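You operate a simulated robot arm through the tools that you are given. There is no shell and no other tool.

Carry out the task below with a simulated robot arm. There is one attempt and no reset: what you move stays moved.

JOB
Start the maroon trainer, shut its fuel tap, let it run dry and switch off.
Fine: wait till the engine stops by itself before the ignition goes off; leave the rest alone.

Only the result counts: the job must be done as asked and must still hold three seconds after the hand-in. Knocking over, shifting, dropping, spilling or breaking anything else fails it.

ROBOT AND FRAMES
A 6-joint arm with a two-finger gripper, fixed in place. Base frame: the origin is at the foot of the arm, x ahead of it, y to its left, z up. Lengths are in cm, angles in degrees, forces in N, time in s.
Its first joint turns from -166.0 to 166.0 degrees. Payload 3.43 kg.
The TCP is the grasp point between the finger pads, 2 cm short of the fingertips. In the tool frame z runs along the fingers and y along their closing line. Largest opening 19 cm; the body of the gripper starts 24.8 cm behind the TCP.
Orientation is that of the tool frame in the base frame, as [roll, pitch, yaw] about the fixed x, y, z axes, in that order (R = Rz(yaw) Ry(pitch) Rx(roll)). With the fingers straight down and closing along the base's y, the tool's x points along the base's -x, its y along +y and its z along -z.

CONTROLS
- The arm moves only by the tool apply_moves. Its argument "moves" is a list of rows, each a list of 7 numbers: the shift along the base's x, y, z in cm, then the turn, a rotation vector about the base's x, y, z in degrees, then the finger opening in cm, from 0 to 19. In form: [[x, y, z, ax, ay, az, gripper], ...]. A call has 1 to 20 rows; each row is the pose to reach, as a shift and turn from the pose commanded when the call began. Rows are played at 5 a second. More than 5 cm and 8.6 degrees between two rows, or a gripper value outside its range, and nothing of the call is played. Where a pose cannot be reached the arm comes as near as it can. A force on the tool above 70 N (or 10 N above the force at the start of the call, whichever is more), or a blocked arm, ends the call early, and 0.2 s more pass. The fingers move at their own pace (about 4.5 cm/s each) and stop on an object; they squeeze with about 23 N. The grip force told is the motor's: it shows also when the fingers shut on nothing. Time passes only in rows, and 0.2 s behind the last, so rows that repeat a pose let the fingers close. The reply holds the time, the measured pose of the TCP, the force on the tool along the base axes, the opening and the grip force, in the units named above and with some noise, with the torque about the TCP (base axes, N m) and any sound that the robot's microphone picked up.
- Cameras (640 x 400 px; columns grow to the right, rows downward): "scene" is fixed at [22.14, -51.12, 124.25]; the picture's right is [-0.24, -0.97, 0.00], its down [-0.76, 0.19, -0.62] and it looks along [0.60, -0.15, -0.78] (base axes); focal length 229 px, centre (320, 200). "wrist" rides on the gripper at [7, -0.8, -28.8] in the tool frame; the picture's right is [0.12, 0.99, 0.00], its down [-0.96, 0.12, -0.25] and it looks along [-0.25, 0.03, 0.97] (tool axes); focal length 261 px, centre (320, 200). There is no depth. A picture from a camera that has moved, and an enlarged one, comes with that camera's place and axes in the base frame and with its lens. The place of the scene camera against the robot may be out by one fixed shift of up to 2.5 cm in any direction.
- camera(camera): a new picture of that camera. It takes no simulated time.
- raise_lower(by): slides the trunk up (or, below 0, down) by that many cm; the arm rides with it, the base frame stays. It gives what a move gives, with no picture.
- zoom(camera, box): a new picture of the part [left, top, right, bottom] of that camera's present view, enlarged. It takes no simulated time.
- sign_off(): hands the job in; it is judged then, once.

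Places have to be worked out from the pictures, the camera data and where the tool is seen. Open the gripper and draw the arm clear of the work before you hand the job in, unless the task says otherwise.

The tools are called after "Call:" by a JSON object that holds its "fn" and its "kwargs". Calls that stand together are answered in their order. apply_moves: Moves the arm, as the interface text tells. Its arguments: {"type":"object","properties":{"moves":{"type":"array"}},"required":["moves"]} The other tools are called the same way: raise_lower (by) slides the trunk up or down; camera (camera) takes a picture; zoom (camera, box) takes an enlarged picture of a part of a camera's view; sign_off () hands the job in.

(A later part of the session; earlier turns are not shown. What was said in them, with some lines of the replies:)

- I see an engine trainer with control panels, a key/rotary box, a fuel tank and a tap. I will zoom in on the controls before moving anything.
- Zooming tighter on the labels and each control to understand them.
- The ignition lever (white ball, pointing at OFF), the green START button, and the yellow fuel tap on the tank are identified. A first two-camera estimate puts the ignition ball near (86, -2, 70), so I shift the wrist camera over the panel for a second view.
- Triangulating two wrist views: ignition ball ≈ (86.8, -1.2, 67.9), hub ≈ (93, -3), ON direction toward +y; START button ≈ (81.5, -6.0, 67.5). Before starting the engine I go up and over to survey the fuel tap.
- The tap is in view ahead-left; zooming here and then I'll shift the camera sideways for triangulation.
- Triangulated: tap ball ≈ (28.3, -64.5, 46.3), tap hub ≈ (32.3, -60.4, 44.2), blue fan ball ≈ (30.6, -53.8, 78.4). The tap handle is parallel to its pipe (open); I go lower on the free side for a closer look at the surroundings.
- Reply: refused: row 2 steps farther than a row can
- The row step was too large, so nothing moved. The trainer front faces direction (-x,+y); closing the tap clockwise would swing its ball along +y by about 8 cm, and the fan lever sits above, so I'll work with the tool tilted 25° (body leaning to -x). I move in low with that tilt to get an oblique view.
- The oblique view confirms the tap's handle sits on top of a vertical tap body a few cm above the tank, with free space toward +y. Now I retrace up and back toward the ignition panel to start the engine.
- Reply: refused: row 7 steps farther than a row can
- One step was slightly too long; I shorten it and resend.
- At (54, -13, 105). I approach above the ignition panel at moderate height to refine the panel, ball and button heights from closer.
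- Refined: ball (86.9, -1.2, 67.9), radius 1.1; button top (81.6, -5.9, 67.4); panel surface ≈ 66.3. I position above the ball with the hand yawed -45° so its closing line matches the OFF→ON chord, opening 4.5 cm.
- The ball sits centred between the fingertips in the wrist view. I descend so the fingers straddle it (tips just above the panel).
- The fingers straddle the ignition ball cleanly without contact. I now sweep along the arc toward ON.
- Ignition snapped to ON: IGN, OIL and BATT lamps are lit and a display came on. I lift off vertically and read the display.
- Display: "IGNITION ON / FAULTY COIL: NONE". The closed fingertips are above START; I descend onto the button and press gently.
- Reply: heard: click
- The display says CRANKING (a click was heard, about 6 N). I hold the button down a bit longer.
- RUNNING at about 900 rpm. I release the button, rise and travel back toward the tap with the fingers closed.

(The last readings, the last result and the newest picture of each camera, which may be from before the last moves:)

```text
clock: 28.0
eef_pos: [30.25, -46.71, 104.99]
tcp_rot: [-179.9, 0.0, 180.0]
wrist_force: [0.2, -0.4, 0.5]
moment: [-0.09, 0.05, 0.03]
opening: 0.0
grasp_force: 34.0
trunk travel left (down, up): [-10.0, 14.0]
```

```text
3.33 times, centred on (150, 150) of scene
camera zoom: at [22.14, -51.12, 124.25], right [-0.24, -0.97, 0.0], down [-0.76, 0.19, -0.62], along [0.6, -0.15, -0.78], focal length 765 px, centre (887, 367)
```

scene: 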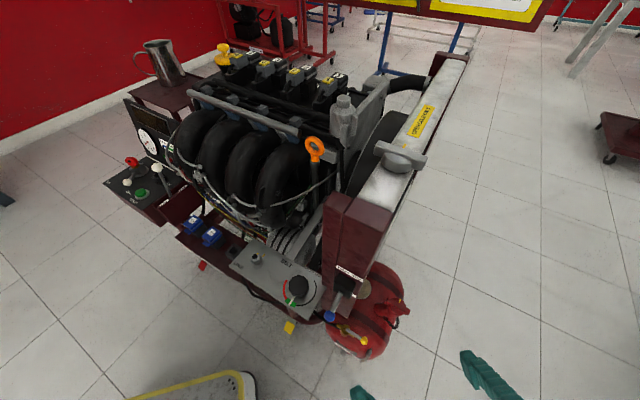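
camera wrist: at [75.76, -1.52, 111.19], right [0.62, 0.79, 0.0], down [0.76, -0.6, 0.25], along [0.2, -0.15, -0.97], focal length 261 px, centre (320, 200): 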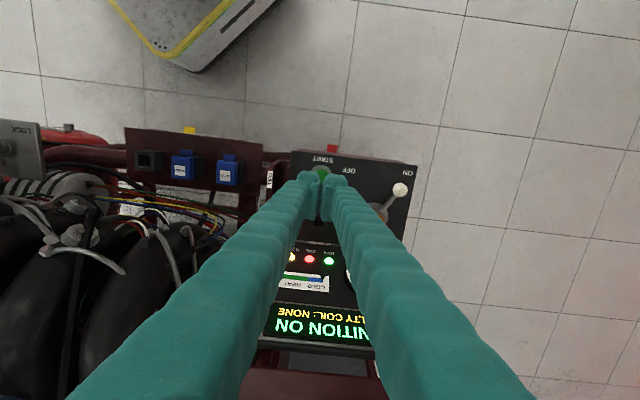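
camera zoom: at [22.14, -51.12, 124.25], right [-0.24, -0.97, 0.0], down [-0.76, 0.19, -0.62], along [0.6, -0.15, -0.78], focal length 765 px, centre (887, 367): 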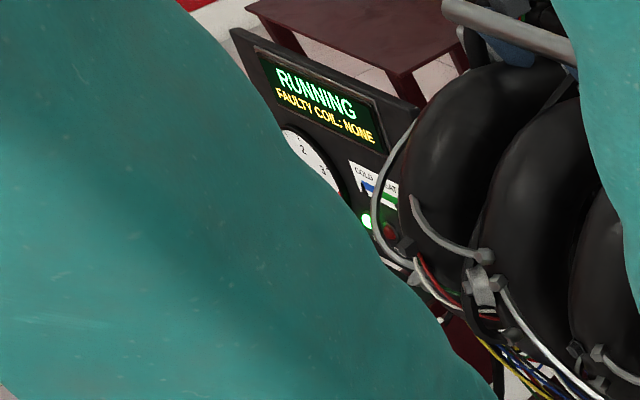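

Still RUNNING. I now go to the tilted staging pose beside the tap, fingers closed as a pusher on its -y side.

Call:
{"fn": "apply_moves", "kwargs": {"moves": [[-3, -4, 0, 0, 0, 0, 0], [-6, -8, 0, 0, 0, 0, 0], [-9, -12, 0, 0, 0, 0, 0], [-12, -16, 0, 0, 0, 0, 0], [-13, -20, -2, 0, -5, 0, 0], [-13, -22.1, -6, 0, -10, 0, 0], [-13, -22.1, -10.5, 0, -15, 0, 0], [-13, -22.1, -15, 0, -20, 0, 0], [-13, -22.1, -19.5, 0, -25, 0, 0], [-13, -22.1, -24, 0, -25, 0, 0], [-13, -22.1, -28.5, 0, -25, 0, 0], [-13, -22.1, -33, 0, -25, 0, 0], [-12.2, -22.1, -37, 0, -25, 0, 0], [-12.2, -22.1, -39, 0, -25, 0, 0], [-12.2, -22.1, -39, 0, -25, 0, 0]]}}

Call:
{"fn": "camera", "kwargs": {"camera": "wrist"}}

Call:
{"fn": "camera", "kwargs": {"camera": "scene"}}

```text
clock: 31.2
eef_pos: [18.52, -68.92, 65.89]
tcp_rot: [180.0, 25.0, 180.0]
wrist_force: [-0.9, -0.3, -0.5]
moment: [-0.01, 0.02, -0.03]
opening: 0.0
grasp_force: 34.7
trunk travel left (down, up): [-10.0, 14.0]
```

```text
taken
camera wrist: at [-0.06, -69.87, 89.09], right [-0.11, 0.99, -0.05], down [0.77, 0.12, 0.63], along [0.63, 0.03, -0.77], focal length 261 px, centre (320, 200)
```

wrist: 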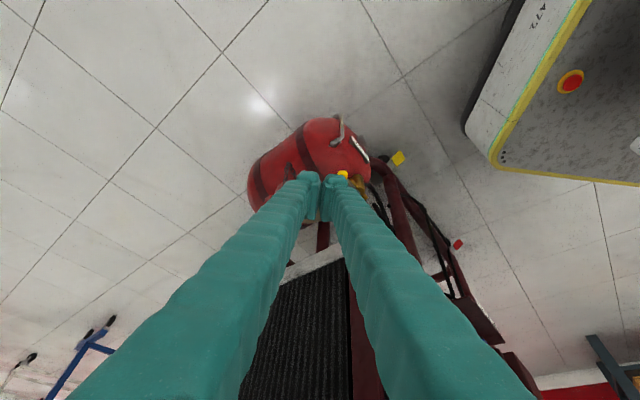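

```text
taken
```

scene: 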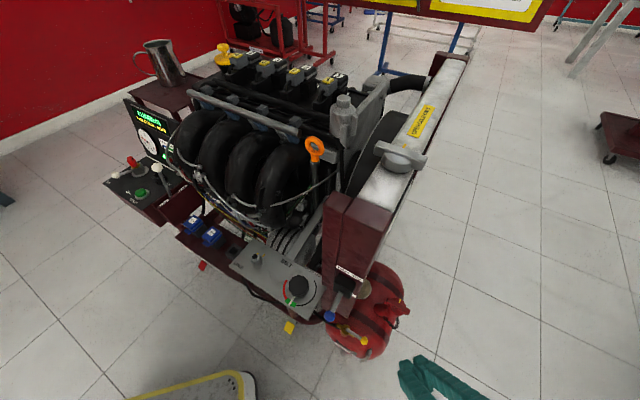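

Clear so far. I advance along the tool axis to beside the tap ball on its -y side (about 2 cm gap), watching for contact.

Call:
{"fn": "apply_moves", "kwargs": {"moves": [[2, 0, -4.4, 0, 0, 0, 0], [4, 0, -8.8, 0, 0, 0, 0], [6, 0, -13.2, 0, 0, 0, 0], [7.5, 0, -16.5, 0, 0, 0, 0], [8.5, 0, -18.8, 0, 0, 0, 0], [8.5, 0, -18.8, 0, 0, 0, 0]]}}

Call:
{"fn": "zoom", "kwargs": {"camera": "wrist", "box": [240, 100, 420, 240]}}

Call:
{"fn": "zoom", "kwargs": {"camera": "scene", "box": [290, 260, 430, 380]}}

```text
clock: 32.6
eef_pos: [27.22, -69.02, 47.16]
tcp_rot: [180.0, 25.0, -180.0]
wrist_force: [-0.1, -0.6, -0.1]
moment: [0.02, -0.01, 0.01]
opening: 0.0
grasp_force: 34.5
trunk travel left (down, up): [-10.0, 14.0]
```

```text
2.86 times, centred on (330, 170) of wrist
camera zoom: at [8.65, -69.85, 70.34], right [-0.11, 0.99, -0.05], down [0.77, 0.12, 0.63], along [0.63, 0.03, -0.77], focal length 745 px, centre (291, 286)
```

zoom: 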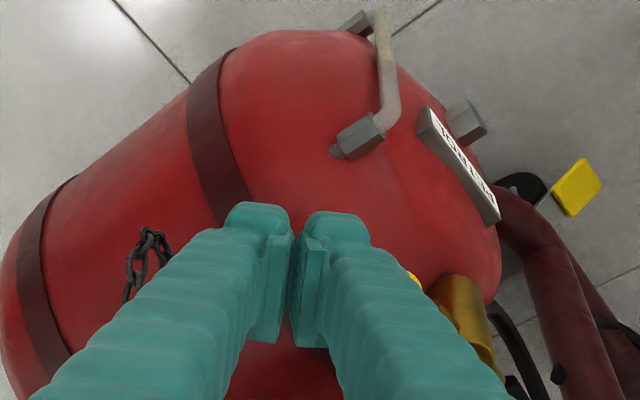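

```text
3.33 times, centred on (360, 320) of scene
camera zoom: at [22.14, -51.12, 124.25], right [-0.24, -0.97, 0.0], down [-0.76, 0.19, -0.62], along [0.6, -0.15, -0.78], focal length 765 px, centre (187, -200)
```

zoom: 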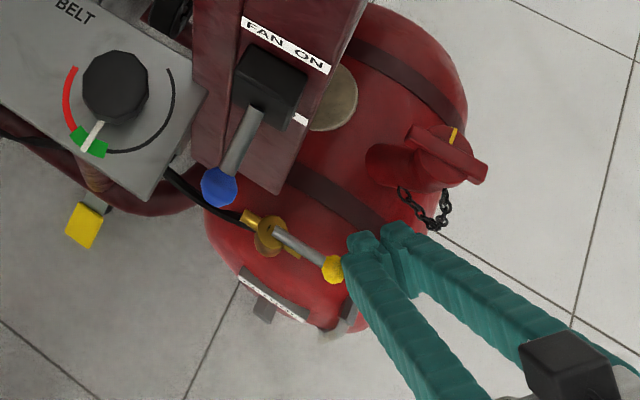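

Pusher is next to the ball with no contact. I push in +y a few cm first and check the direction is accepted.

Call:
{"fn": "apply_moves", "kwargs": {"moves": [[0, 1, 0, 0, 0, 0, 0], [0, 1.7, 0, 0, 0, 0, 0], [0, 2.3, 0, 0, 0, 0, 0], [0, 2.9, 0, 0, 0, 0, 0], [0, 3.5, 0, 0, 0, 0, 0], [0, 4, 0, 0, 0, 0, 0]]}}

Call:
{"fn": "zoom", "kwargs": {"camera": "scene", "box": [290, 260, 430, 380]}}

Call:
{"fn": "zoom", "kwargs": {"camera": "scene", "box": [110, 90, 190, 210]}}

```text
clock: 34.0
eef_pos: [27.01, -65.12, 47.17]
tcp_rot: [180.0, 24.9, -180.0]
wrist_force: [0.4, -0.5, 0.3]
moment: [0.01, -0.03, 0.01]
opening: 0.0
grasp_force: 34.2
trunk travel left (down, up): [-10.0, 14.0]
```

```text
3.33 times, centred on (360, 320) of scene
camera zoom: at [22.14, -51.12, 124.25], right [-0.24, -0.97, 0.0], down [-0.76, 0.19, -0.62], along [0.6, -0.15, -0.78], focal length 765 px, centre (187, -200)
```

zoom: 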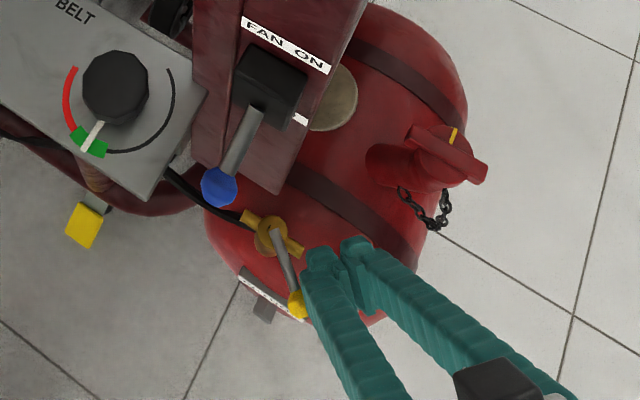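

```text
3.33 times, centred on (150, 150) of scene
camera zoom: at [22.14, -51.12, 124.25], right [-0.24, -0.97, 0.0], down [-0.76, 0.19, -0.62], along [0.6, -0.15, -0.78], focal length 765 px, centre (887, 367)
```

zoom: 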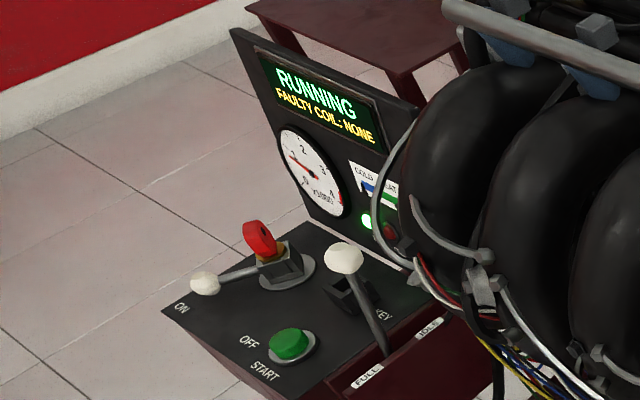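

The tap turns freely clockwise, about half-way. I keep pushing in +y toward the closed stop.

Call:
{"fn": "apply_moves", "kwargs": {"moves": [[0, 0.7, 0, 0, 0, 0, 0], [0, 1.4, 0, 0, 0, 0, 0], [0, 2.1, 0, 0, 0, 0, 0], [0, 2.8, 0, 0, 0, 0, 0], [0, 3.4, 0, 0, 0, 0, 0], [0, 4, 0, 0, 0, 0, 0], [0, 4.6, 0, 0, 0, 0, 0], [0, 5.1, 0, 0, 0, 0, 0]]}}

Call:
{"fn": "zoom", "kwargs": {"camera": "scene", "box": [290, 260, 430, 380]}}

Call:
{"fn": "zoom", "kwargs": {"camera": "scene", "box": [110, 90, 190, 210]}}

```text
clock: 35.8
eef_pos: [26.98, -60.34, 47.12]
tcp_rot: [-180.0, 25.0, -180.0]
wrist_force: [2.8, -12.4, 2.1]
moment: [-0.01, -0.03, -0.17]
opening: 0.02
grasp_force: 33.8
trunk travel left (down, up): [-10.0, 14.0]
```

```text
3.33 times, centred on (360, 320) of scene
camera zoom: at [22.14, -51.12, 124.25], right [-0.24, -0.97, 0.0], down [-0.76, 0.19, -0.62], along [0.6, -0.15, -0.78], focal length 765 px, centre (187, -200)
```

zoom: 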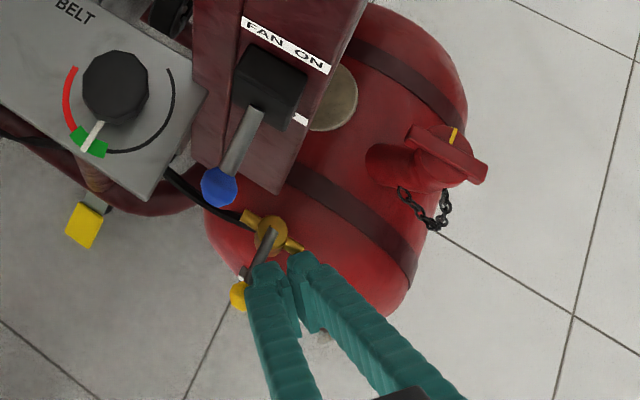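

```text
3.33 times, centred on (150, 150) of scene
camera zoom: at [22.14, -51.12, 124.25], right [-0.24, -0.97, 0.0], down [-0.76, 0.19, -0.62], along [0.6, -0.15, -0.78], focal length 765 px, centre (887, 367)
```

zoom: 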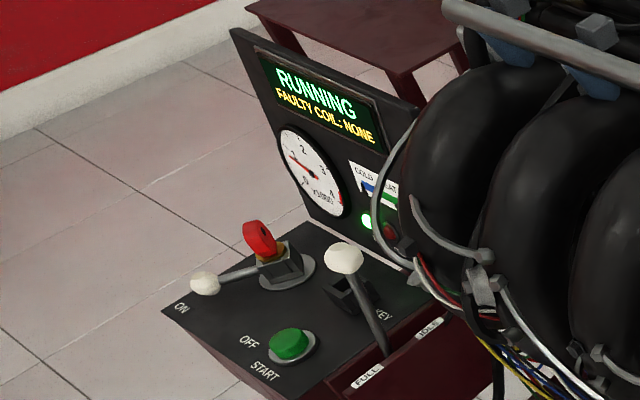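

The lever is now perpendicular to the pipe and a 12 N reaction suggests it reached its stop. I wait here a few seconds and watch the display.

Call:
{"fn": "apply_moves", "kwargs": {"moves": [[0, 5.2, 0, 0, 0, 0, 0]]}}

```text
refused: row 1 steps farther than a row can; nothing moved
```

That row was relative to the old start and was refused; I nudge just 0.2 cm more and hold.

Call:
{"fn": "apply_moves", "kwargs": {"moves": [[0, 0.2, 0, 0, 0, 0, 0], [0, 0.2, 0, 0, 0, 0, 0], [0, 0.2, 0, 0, 0, 0, 0], [0, 0, 0, 0, 0, 0, 0], [0, 0, 0, 0, 0, 0, 0], [0, 0, 0, 0, 0, 0, 0], [0, 0, 0, 0, 0, 0, 0], [0, 0, 0, 0, 0, 0, 0], [0, 0, 0, 0, 0, 0, 0], [0, 0, 0, 0, 0, 0, 0]]}}

Call:
{"fn": "zoom", "kwargs": {"camera": "scene", "box": [110, 90, 190, 210]}}

Call:
{"fn": "zoom", "kwargs": {"camera": "scene", "box": [310, 290, 390, 370]}}

```text
clock: 38.0
eef_pos: [26.85, -60.26, 47.11]
tcp_rot: [-179.9, 25.0, 180.0]
wrist_force: [-2.7, -39.4, 26.6]
moment: [0.59, -0.26, -0.27]
opening: 0.0
grasp_force: 34.2
trunk travel left (down, up): [-10.0, 14.0]
```

```text
3.33 times, centred on (150, 150) of scene
camera zoom: at [22.14, -51.12, 124.25], right [-0.24, -0.97, 0.0], down [-0.76, 0.19, -0.62], along [0.6, -0.15, -0.78], focal length 765 px, centre (887, 367)
```

zoom: 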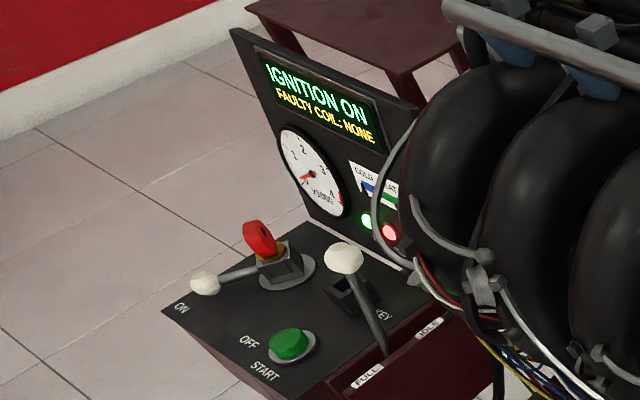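

```text
5.00 times, centred on (350, 330) of scene
camera zoom: at [22.14, -51.12, 124.25], right [-0.24, -0.97, 0.0], down [-0.76, 0.19, -0.62], along [0.6, -0.15, -0.78], focal length 1147 px, centre (170, -450)
```

zoom: 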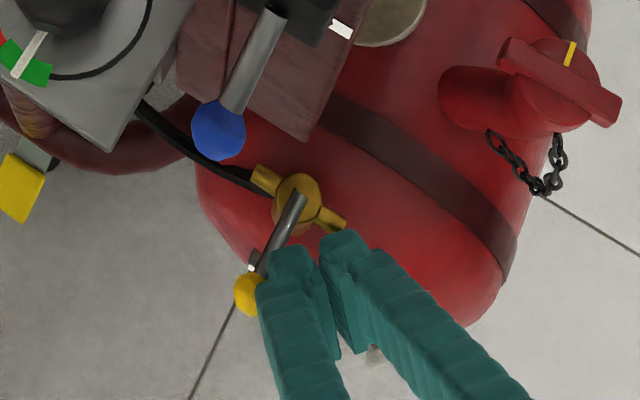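

The engine has stopped by itself (rpm 0, display back to "IGNITION ON", oil lamp lit), and the tap is at its closed stop. I back off in -y and retreat along the tool axis.

Call:
{"fn": "apply_moves", "kwargs": {"moves": [[0, -0.6, 0, 0, 0, 0, 0], [0, -2, 0, 0, 0, 0, 0], [0, -4, 0, 0, 0, 0, 0], [-2, -6, 4, 0, 0, 0, 0], [-4, -7, 8.4, 0, 0, 0, 0], [-6, -7, 12.8, 0, 0, 0, 0], [-8, -7, 17, 0, 0, 0, 0], [-9, -7, 21.5, 0, 0, 0, 0], [-9, -7, 26, 0, 0, 0, 0], [-9, -7, 30.5, 0, 0, 0, 0], [-9, -7, 35, 0, 5, 0, 0], [-9, -7, 39.5, 0, 10, 0, 0], [-9, -6, 44, 0, 15, 0, 0], [-9, -5, 48.5, 0, 20, 0, 0], [-9, -3, 52.5, 0, 25, 0, 0], [-7, 0, 55.5, 0, 25, 0, 0], [-5, 4, 57, 0, 25, 0, 0], [-3, 8, 57.8, 0, 25, 0, 0]]}}

Call:
{"fn": "camera", "kwargs": {"camera": "scene"}}

Call:
{"fn": "camera", "kwargs": {"camera": "wrist"}}

```text
clock: 41.8
eef_pos: [24.09, -52.07, 104.99]
tcp_rot: [179.9, 0.0, 180.0]
wrist_force: [0.1, -1.6, -1.5]
moment: [0.21, -0.03, 0.02]
opening: 0.01
grasp_force: 34.3
trunk travel left (down, up): [-10.0, 14.0]
```

```text
taken
```

scene: 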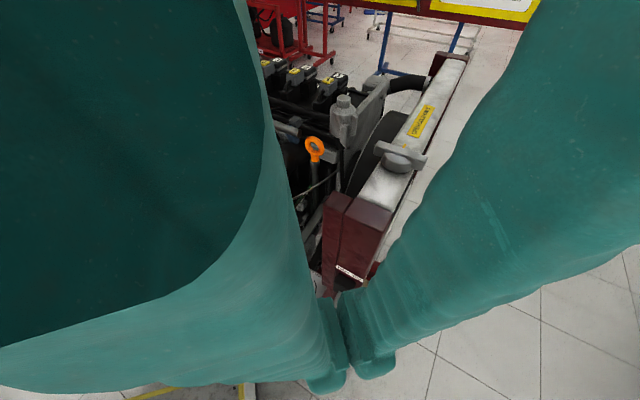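

```text
taken
camera wrist: at [17.09, -52.96, 133.79], right [-0.12, 0.99, 0.0], down [0.96, 0.12, 0.25], along [0.25, 0.03, -0.97], focal length 261 px, centre (320, 200)
```

wrist: 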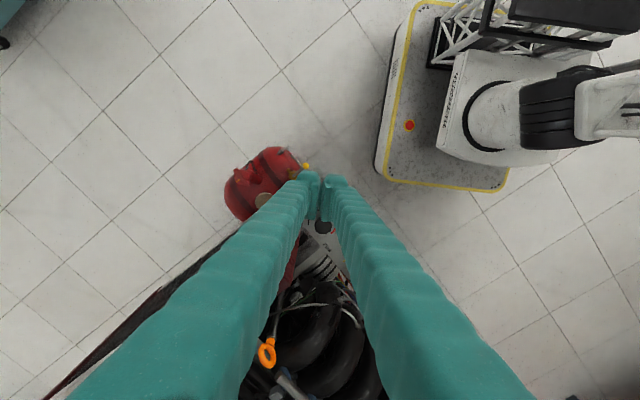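

Retreated clear. Now I travel back above the ignition panel, yawing -45° again on the way and opening to 4.5 cm.

Call:
{"fn": "apply_moves", "kwargs": {"moves": [[3, 3.5, 0, 0, 0, 0, 0], [6, 7, 0, 0, 0, 0, 0], [9, 10.5, 0, 0, 0, 0, 0], [12, 14, 0, 0, 0, 0, 0], [15, 17.5, 0, 0, 0, 0, 0], [18.5, 21, 0, 0, 0, 0, 0], [22, 24.5, 0, 0, 0, 0, 0], [25.5, 28, 0, 0, 0, -7.5, 0], [29, 31.5, 0, 0, 0, -15, 0], [32.5, 35, 0, 0, 0, -22.5, 0], [36, 38.5, 0, 0, 0, -30, 0], [40, 41, 0, 0, 0, -37.5, 2], [44, 43.5, 0, 0, 0, -45, 4.5], [48, 46, 0, 0, 0, -45, 4.5], [52, 48.5, -1, 0, 0, -45, 4.5], [56, 51, -2, 0, 0, -45, 4.5], [60, 53, -4, 0, 0, -45, 4.5], [64, 55, -6, 0, 0, -45, 4.5], [67, 55.6, -9, 0, 0, -45, 4.5], [67.4, 55.6, -13, 0, 0, -45, 4.5]]}}

Call:
{"fn": "camera", "kwargs": {"camera": "wrist"}}

Call:
{"fn": "zoom", "kwargs": {"camera": "scene", "box": [110, 90, 190, 210]}}

Call:
{"fn": "zoom", "kwargs": {"camera": "scene", "box": [290, 260, 430, 380]}}

```text
clock: 46.0
eef_pos: [91.28, 3.41, 92.13]
tcp_rot: [-180.0, 0.0, 135.0]
wrist_force: [0.0, -0.1, 1.3]
moment: [0.01, -0.02, 0.02]
opening: 4.47
grasp_force: 0.1
trunk travel left (down, up): [-10.0, 14.0]
```

```text
taken
camera wrist: at [85.65, 7.83, 121.06], right [0.62, 0.79, 0.0], down [0.76, -0.6, 0.25], along [0.19, -0.15, -0.97], focal length 261 px, centre (320, 200)
```

wrist: 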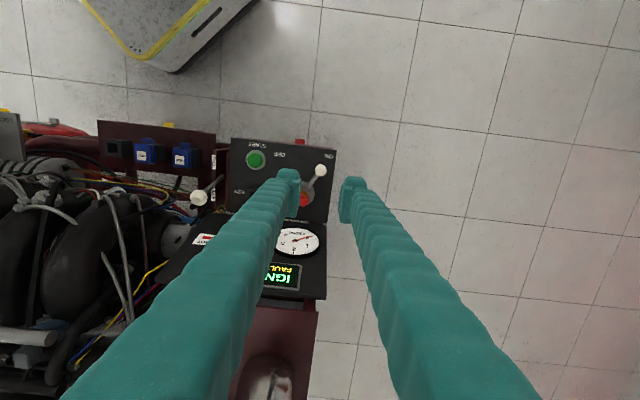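

```text
3.33 times, centred on (150, 150) of scene
camera zoom: at [22.14, -51.12, 124.25], right [-0.24, -0.97, 0.0], down [-0.76, 0.19, -0.62], along [0.6, -0.15, -0.78], focal length 765 px, centre (887, 367)
```

zoom: 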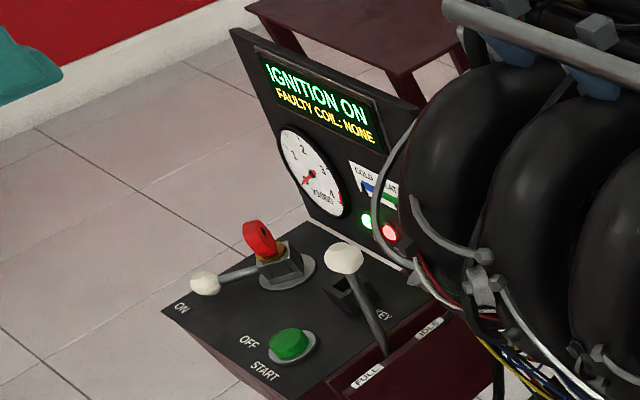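

```text
3.33 times, centred on (360, 320) of scene
camera zoom: at [22.14, -51.12, 124.25], right [-0.24, -0.97, 0.0], down [-0.76, 0.19, -0.62], along [0.6, -0.15, -0.78], focal length 765 px, centre (187, -200)
```

zoom: 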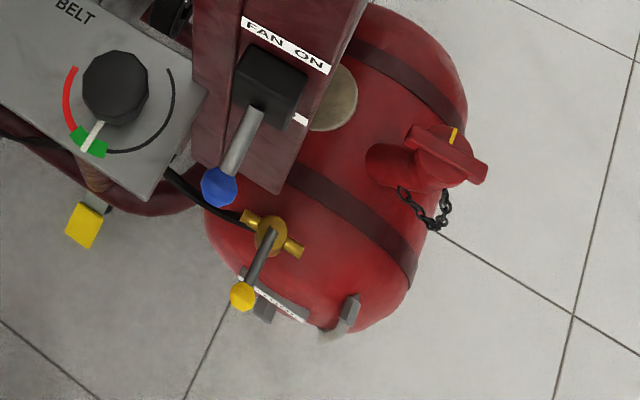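

The tap stays shut and the engine is at 0 rpm. The hand is above the ON-position ball (~91.4, 3.5); I descend to just above it and verify.

Call:
{"fn": "apply_moves", "kwargs": {"moves": [[0, 0.1, -4.5, 0, 0, 0, 4.5], [0.1, 0.1, -9, 0, 0, 0, 4.5], [0.1, 0.1, -13.5, 0, 0, 0, 4.5], [0.1, 0.1, -17.5, 0, 0, 0, 4.5], [0.1, 0.1, -17.5, 0, 0, 0, 4.5]]}}

Call:
{"fn": "zoom", "kwargs": {"camera": "wrist", "box": [220, 120, 420, 270]}}

```text
clock: 47.2
eef_pos: [91.28, 3.51, 74.19]
tcp_rot: [-179.9, 0.0, 135.0]
wrist_force: [-1.2, 0.3, -0.3]
moment: [-0.01, -0.02, -0.02]
opening: 4.5
grasp_force: 0.1
trunk travel left (down, up): [-10.0, 14.0]
```

```text
2.67 times, centred on (320, 195) of wrist
camera zoom: at [85.65, 7.9, 103.09], right [0.62, 0.79, 0.0], down [0.76, -0.6, 0.25], along [0.19, -0.15, -0.97], focal length 695 px, centre (320, 213)
```

zoom: 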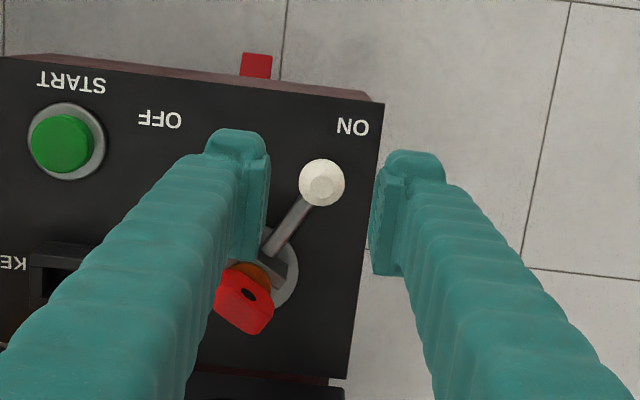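

Ball is centred. The inner finger is near the key, so I shift slightly outward (away from the hub) before descending the last 5 cm.

Call:
{"fn": "apply_moves", "kwargs": {"moves": [[-0.25, 0.75, 0, 0, 0, 0, 4.5], [-0.25, 0.75, -2.5, 0, 0, 0, 4.5], [-0.25, 0.75, -4.2, 0, 0, 0, 4.5], [-0.25, 0.75, -5.1, 0, 0, 0, 4.5], [-0.25, 0.75, -5.1, 0, 0, 0, 4.5]]}}

Call:
{"fn": "zoom", "kwargs": {"camera": "wrist", "box": [220, 120, 420, 270]}}

```text
clock: 48.4
eef_pos: [91.06, 4.18, 69.29]
tcp_rot: [180.0, 0.1, 135.0]
wrist_force: [0.4, 0.0, -0.4]
moment: [0.04, -0.01, -0.02]
opening: 4.49
grasp_force: 0.1
trunk travel left (down, up): [-10.0, 14.0]
```

```text
2.67 times, centred on (320, 195) of wrist
camera zoom: at [85.43, 8.57, 98.23], right [0.62, 0.79, 0.0], down [0.76, -0.6, 0.25], along [0.19, -0.15, -0.97], focal length 695 px, centre (320, 213)
```

zoom: 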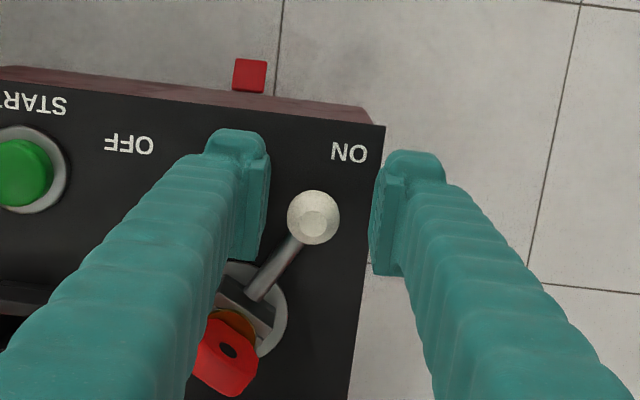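

The ball is straddled with clearance to the key. I sweep it back along the arc to OFF.

Call:
{"fn": "apply_moves", "kwargs": {"moves": [[-0.76, -0.48, 0, 0, 0, 0, 4.5], [-1.56, -1.08, 0, 0, 0, 0, 4.5], [-2.26, -1.78, 0, 0, 0, 0, 4.5], [-2.96, -2.58, 0, 0, 0, 0, 4.5], [-3.56, -3.38, 0, 0, 0, 0, 4.5], [-3.96, -4.18, 0, 0, 0, 0, 4.5], [-4.26, -4.98, 0, 0, 0, 0, 4.5], [-4.46, -5.48, 0, 0, 0, 0, 4.5]]}}

Call:
{"fn": "zoom", "kwargs": {"camera": "wrist", "box": [220, 120, 420, 270]}}

Call:
{"fn": "zoom", "kwargs": {"camera": "scene", "box": [110, 90, 190, 210]}}

```text
clock: 50.2
eef_pos: [86.63, -1.19, 69.36]
tcp_rot: [180.0, 0.0, 135.0]
wrist_force: [0.1, 0.7, -0.3]
moment: [-0.02, -0.01, 0.0]
opening: 4.5
grasp_force: 0.0
trunk travel left (down, up): [-10.0, 14.0]
```

```text
2.67 times, centred on (320, 195) of wrist
camera zoom: at [81.05, 3.14, 98.3], right [0.62, 0.79, 0.0], down [0.76, -0.6, 0.25], along [0.19, -0.15, -0.97], focal length 695 px, centre (320, 213)
```

zoom: 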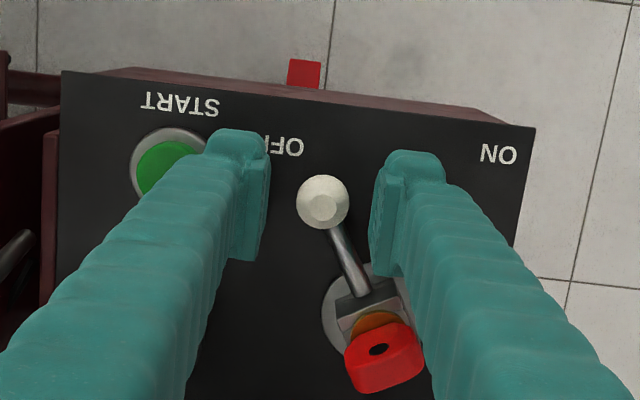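

```text
3.33 times, centred on (150, 150) of scene
camera zoom: at [22.14, -51.12, 124.25], right [-0.24, -0.97, 0.0], down [-0.76, 0.19, -0.62], along [0.6, -0.15, -0.78], focal length 765 px, centre (887, 367)
```

zoom: 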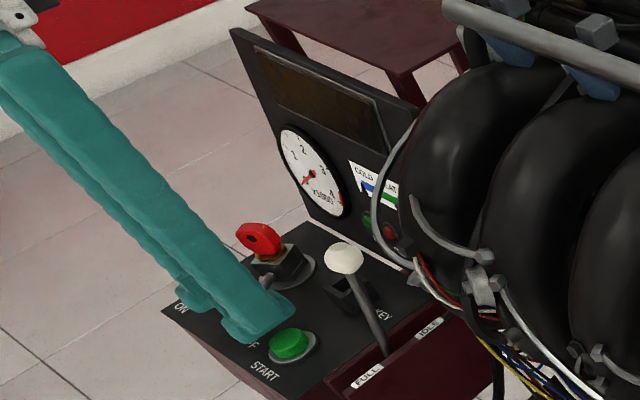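

Ignition is OFF (display and lamps dark). I lift straight up, draw the arm back clear, and open the gripper.

Call:
{"fn": "apply_moves", "kwargs": {"moves": [[0, 0, 3, 0, 0, 0, 4.5], [0, 0, 7.5, 0, 0, 0, 4.5], [0, 0, 12, 0, 0, 0, 4.5], [-2, 1, 16.5, 0, 0, 7.5, 4.5], [-5, 2, 20, 0, 0, 15, 4.5], [-9, 2.5, 22.5, 0, 0, 22.5, 8], [-13, 3, 25, 0, 0, 30, 12], [-17, 3, 27, 0, 0, 37.5, 16], [-21, 3, 29, 0, 0, 45, 19], [-24, 3, 30, 0, 0, 45, 19], [-24, 3, 30, 0, 0, 45, 19], [-24, 3, 30, 0, 0, 45, 19]]}}

Call:
{"fn": "camera", "kwargs": {"camera": "scene"}}

Call:
{"fn": "zoom", "kwargs": {"camera": "scene", "box": [110, 90, 190, 210]}}

Call:
{"fn": "zoom", "kwargs": {"camera": "scene", "box": [220, 230, 420, 370]}}

```text
refused: row 4 steps farther than a row can; nothing moved
```

```text
taken
```

scene: 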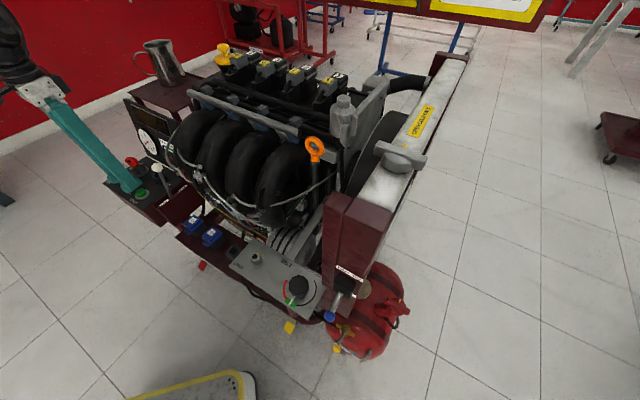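

```text
3.33 times, centred on (150, 150) of scene
camera zoom: at [22.14, -51.12, 124.25], right [-0.24, -0.97, 0.0], down [-0.76, 0.19, -0.62], along [0.6, -0.15, -0.78], focal length 765 px, centre (887, 367)
```

zoom: 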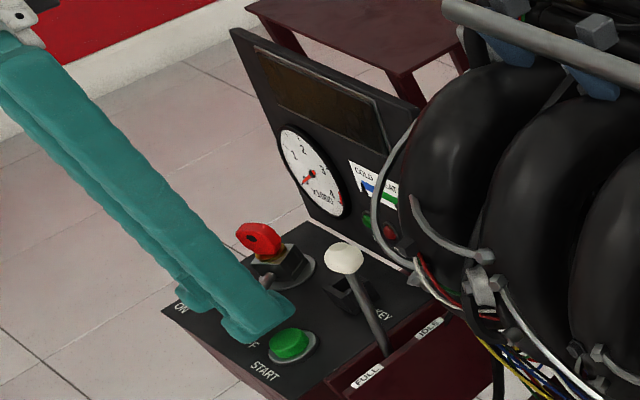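

```text
2.86 times, centred on (320, 300) of scene
camera zoom: at [22.14, -51.12, 124.25], right [-0.24, -0.97, 0.0], down [-0.76, 0.19, -0.62], along [0.6, -0.15, -0.78], focal length 656 px, centre (320, -86)
```

zoom: 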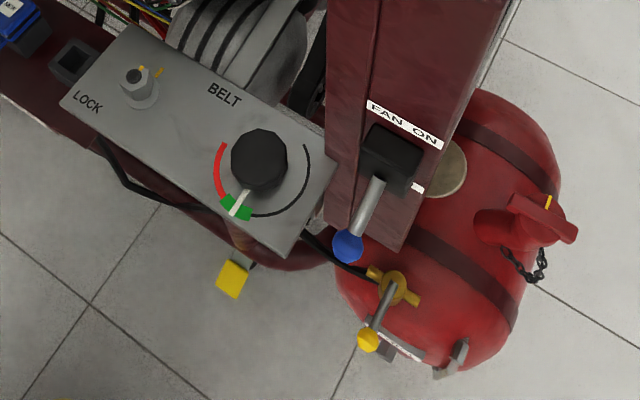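

The lift was refused for one long step; everything else looks as before. I resend with shorter steps.

Call:
{"fn": "apply_moves", "kwargs": {"moves": [[0, 0, 3, 0, 0, 0, 4.5], [0, 0, 7, 0, 0, 0, 4.5], [0, 0, 11, 0, 0, 0, 4.5], [-2, 1, 14.5, 0, 0, 7.5, 4.5], [-5, 2, 17.5, 0, 0, 15, 4.5], [-8.5, 2.5, 20, 0, 0, 22.5, 8], [-12.5, 3, 22.5, 0, 0, 30, 12], [-16.5, 3, 24.5, 0, 0, 37.5, 16], [-20.5, 3, 26.5, 0, 0, 45, 19], [-24, 3, 28, 0, 0, 45, 19], [-24, 3, 28, 0, 0, 45, 19], [-24, 3, 28, 0, 0, 45, 19]]}}

Call:
{"fn": "camera", "kwargs": {"camera": "scene"}}

Call:
{"fn": "zoom", "kwargs": {"camera": "scene", "box": [110, 90, 190, 210]}}

Call:
{"fn": "camera", "kwargs": {"camera": "wrist"}}

```text
clock: 52.8
eef_pos: [62.69, 2.01, 97.63]
tcp_rot: [-180.0, 0.0, -180.0]
wrist_force: [-0.2, 0.2, -0.2]
moment: [-0.02, -0.01, -0.02]
opening: 18.39
grasp_force: 0.1
trunk travel left (down, up): [-10.0, 14.0]
```

```text
taken
```

scene: 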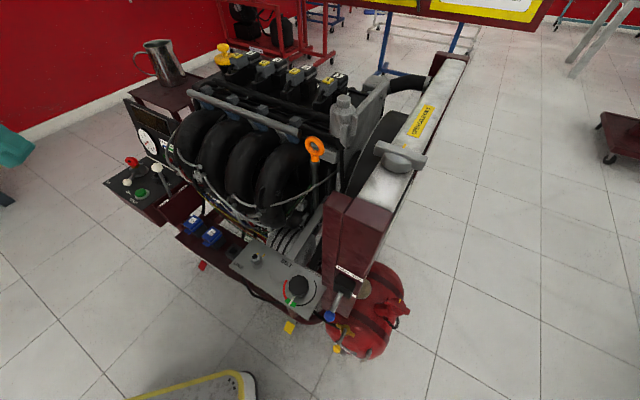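

```text
3.33 times, centred on (150, 150) of scene
camera zoom: at [22.14, -51.12, 124.25], right [-0.24, -0.97, 0.0], down [-0.76, 0.19, -0.62], along [0.6, -0.15, -0.78], focal length 765 px, centre (887, 367)
```

zoom: 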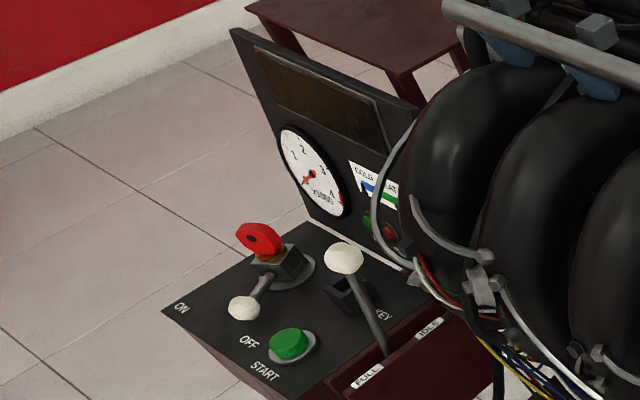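

```text
taken
camera wrist: at [55.6, 1.13, 126.4], right [-0.12, 0.99, 0.0], down [0.96, 0.12, 0.25], along [0.25, 0.03, -0.97], focal length 261 px, centre (320, 200)
```

wrist: 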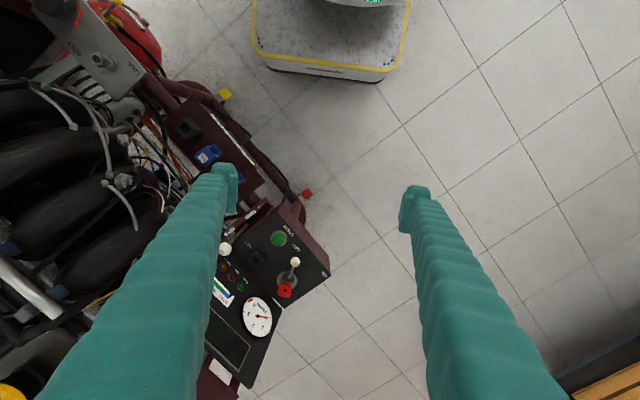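

The ignition lever is at OFF with the panel dark, the tap is shut across its pipe, nothing else has moved, and the arm is clear with the gripper open. I hand the job in.

Call:
{"fn": "sign_off", "kwargs": {}}

```text
The job is handed in.
```

The maroon trainer was started, its fuel tap was shut, and I switched the ignition off only after the engine had stopped by itself. I've handed the job in, but the hand-in reply didn't say whether it passed.

- **Start:** I turned the ignition to ON and held START until the display changed from CRANKING to RUNNING. It was reading about 900 rpm.
- **Fuel tap:** I turned it a quarter-turn clockwise to its stop, so the handle now lies across the pipe.
- **Run dry:** The gauge fell to 0 rpm and the display went back to IGNITION ON while the switch was still on.
- **Ignition off:** I moved the lever back to OFF, and the display and lamps went dark.

The fan, throttle, belt and relays look as they did at the start. The only contact was with the ignition lever, the START button and the tap. The arm is clear of the trainer and the gripper is open.
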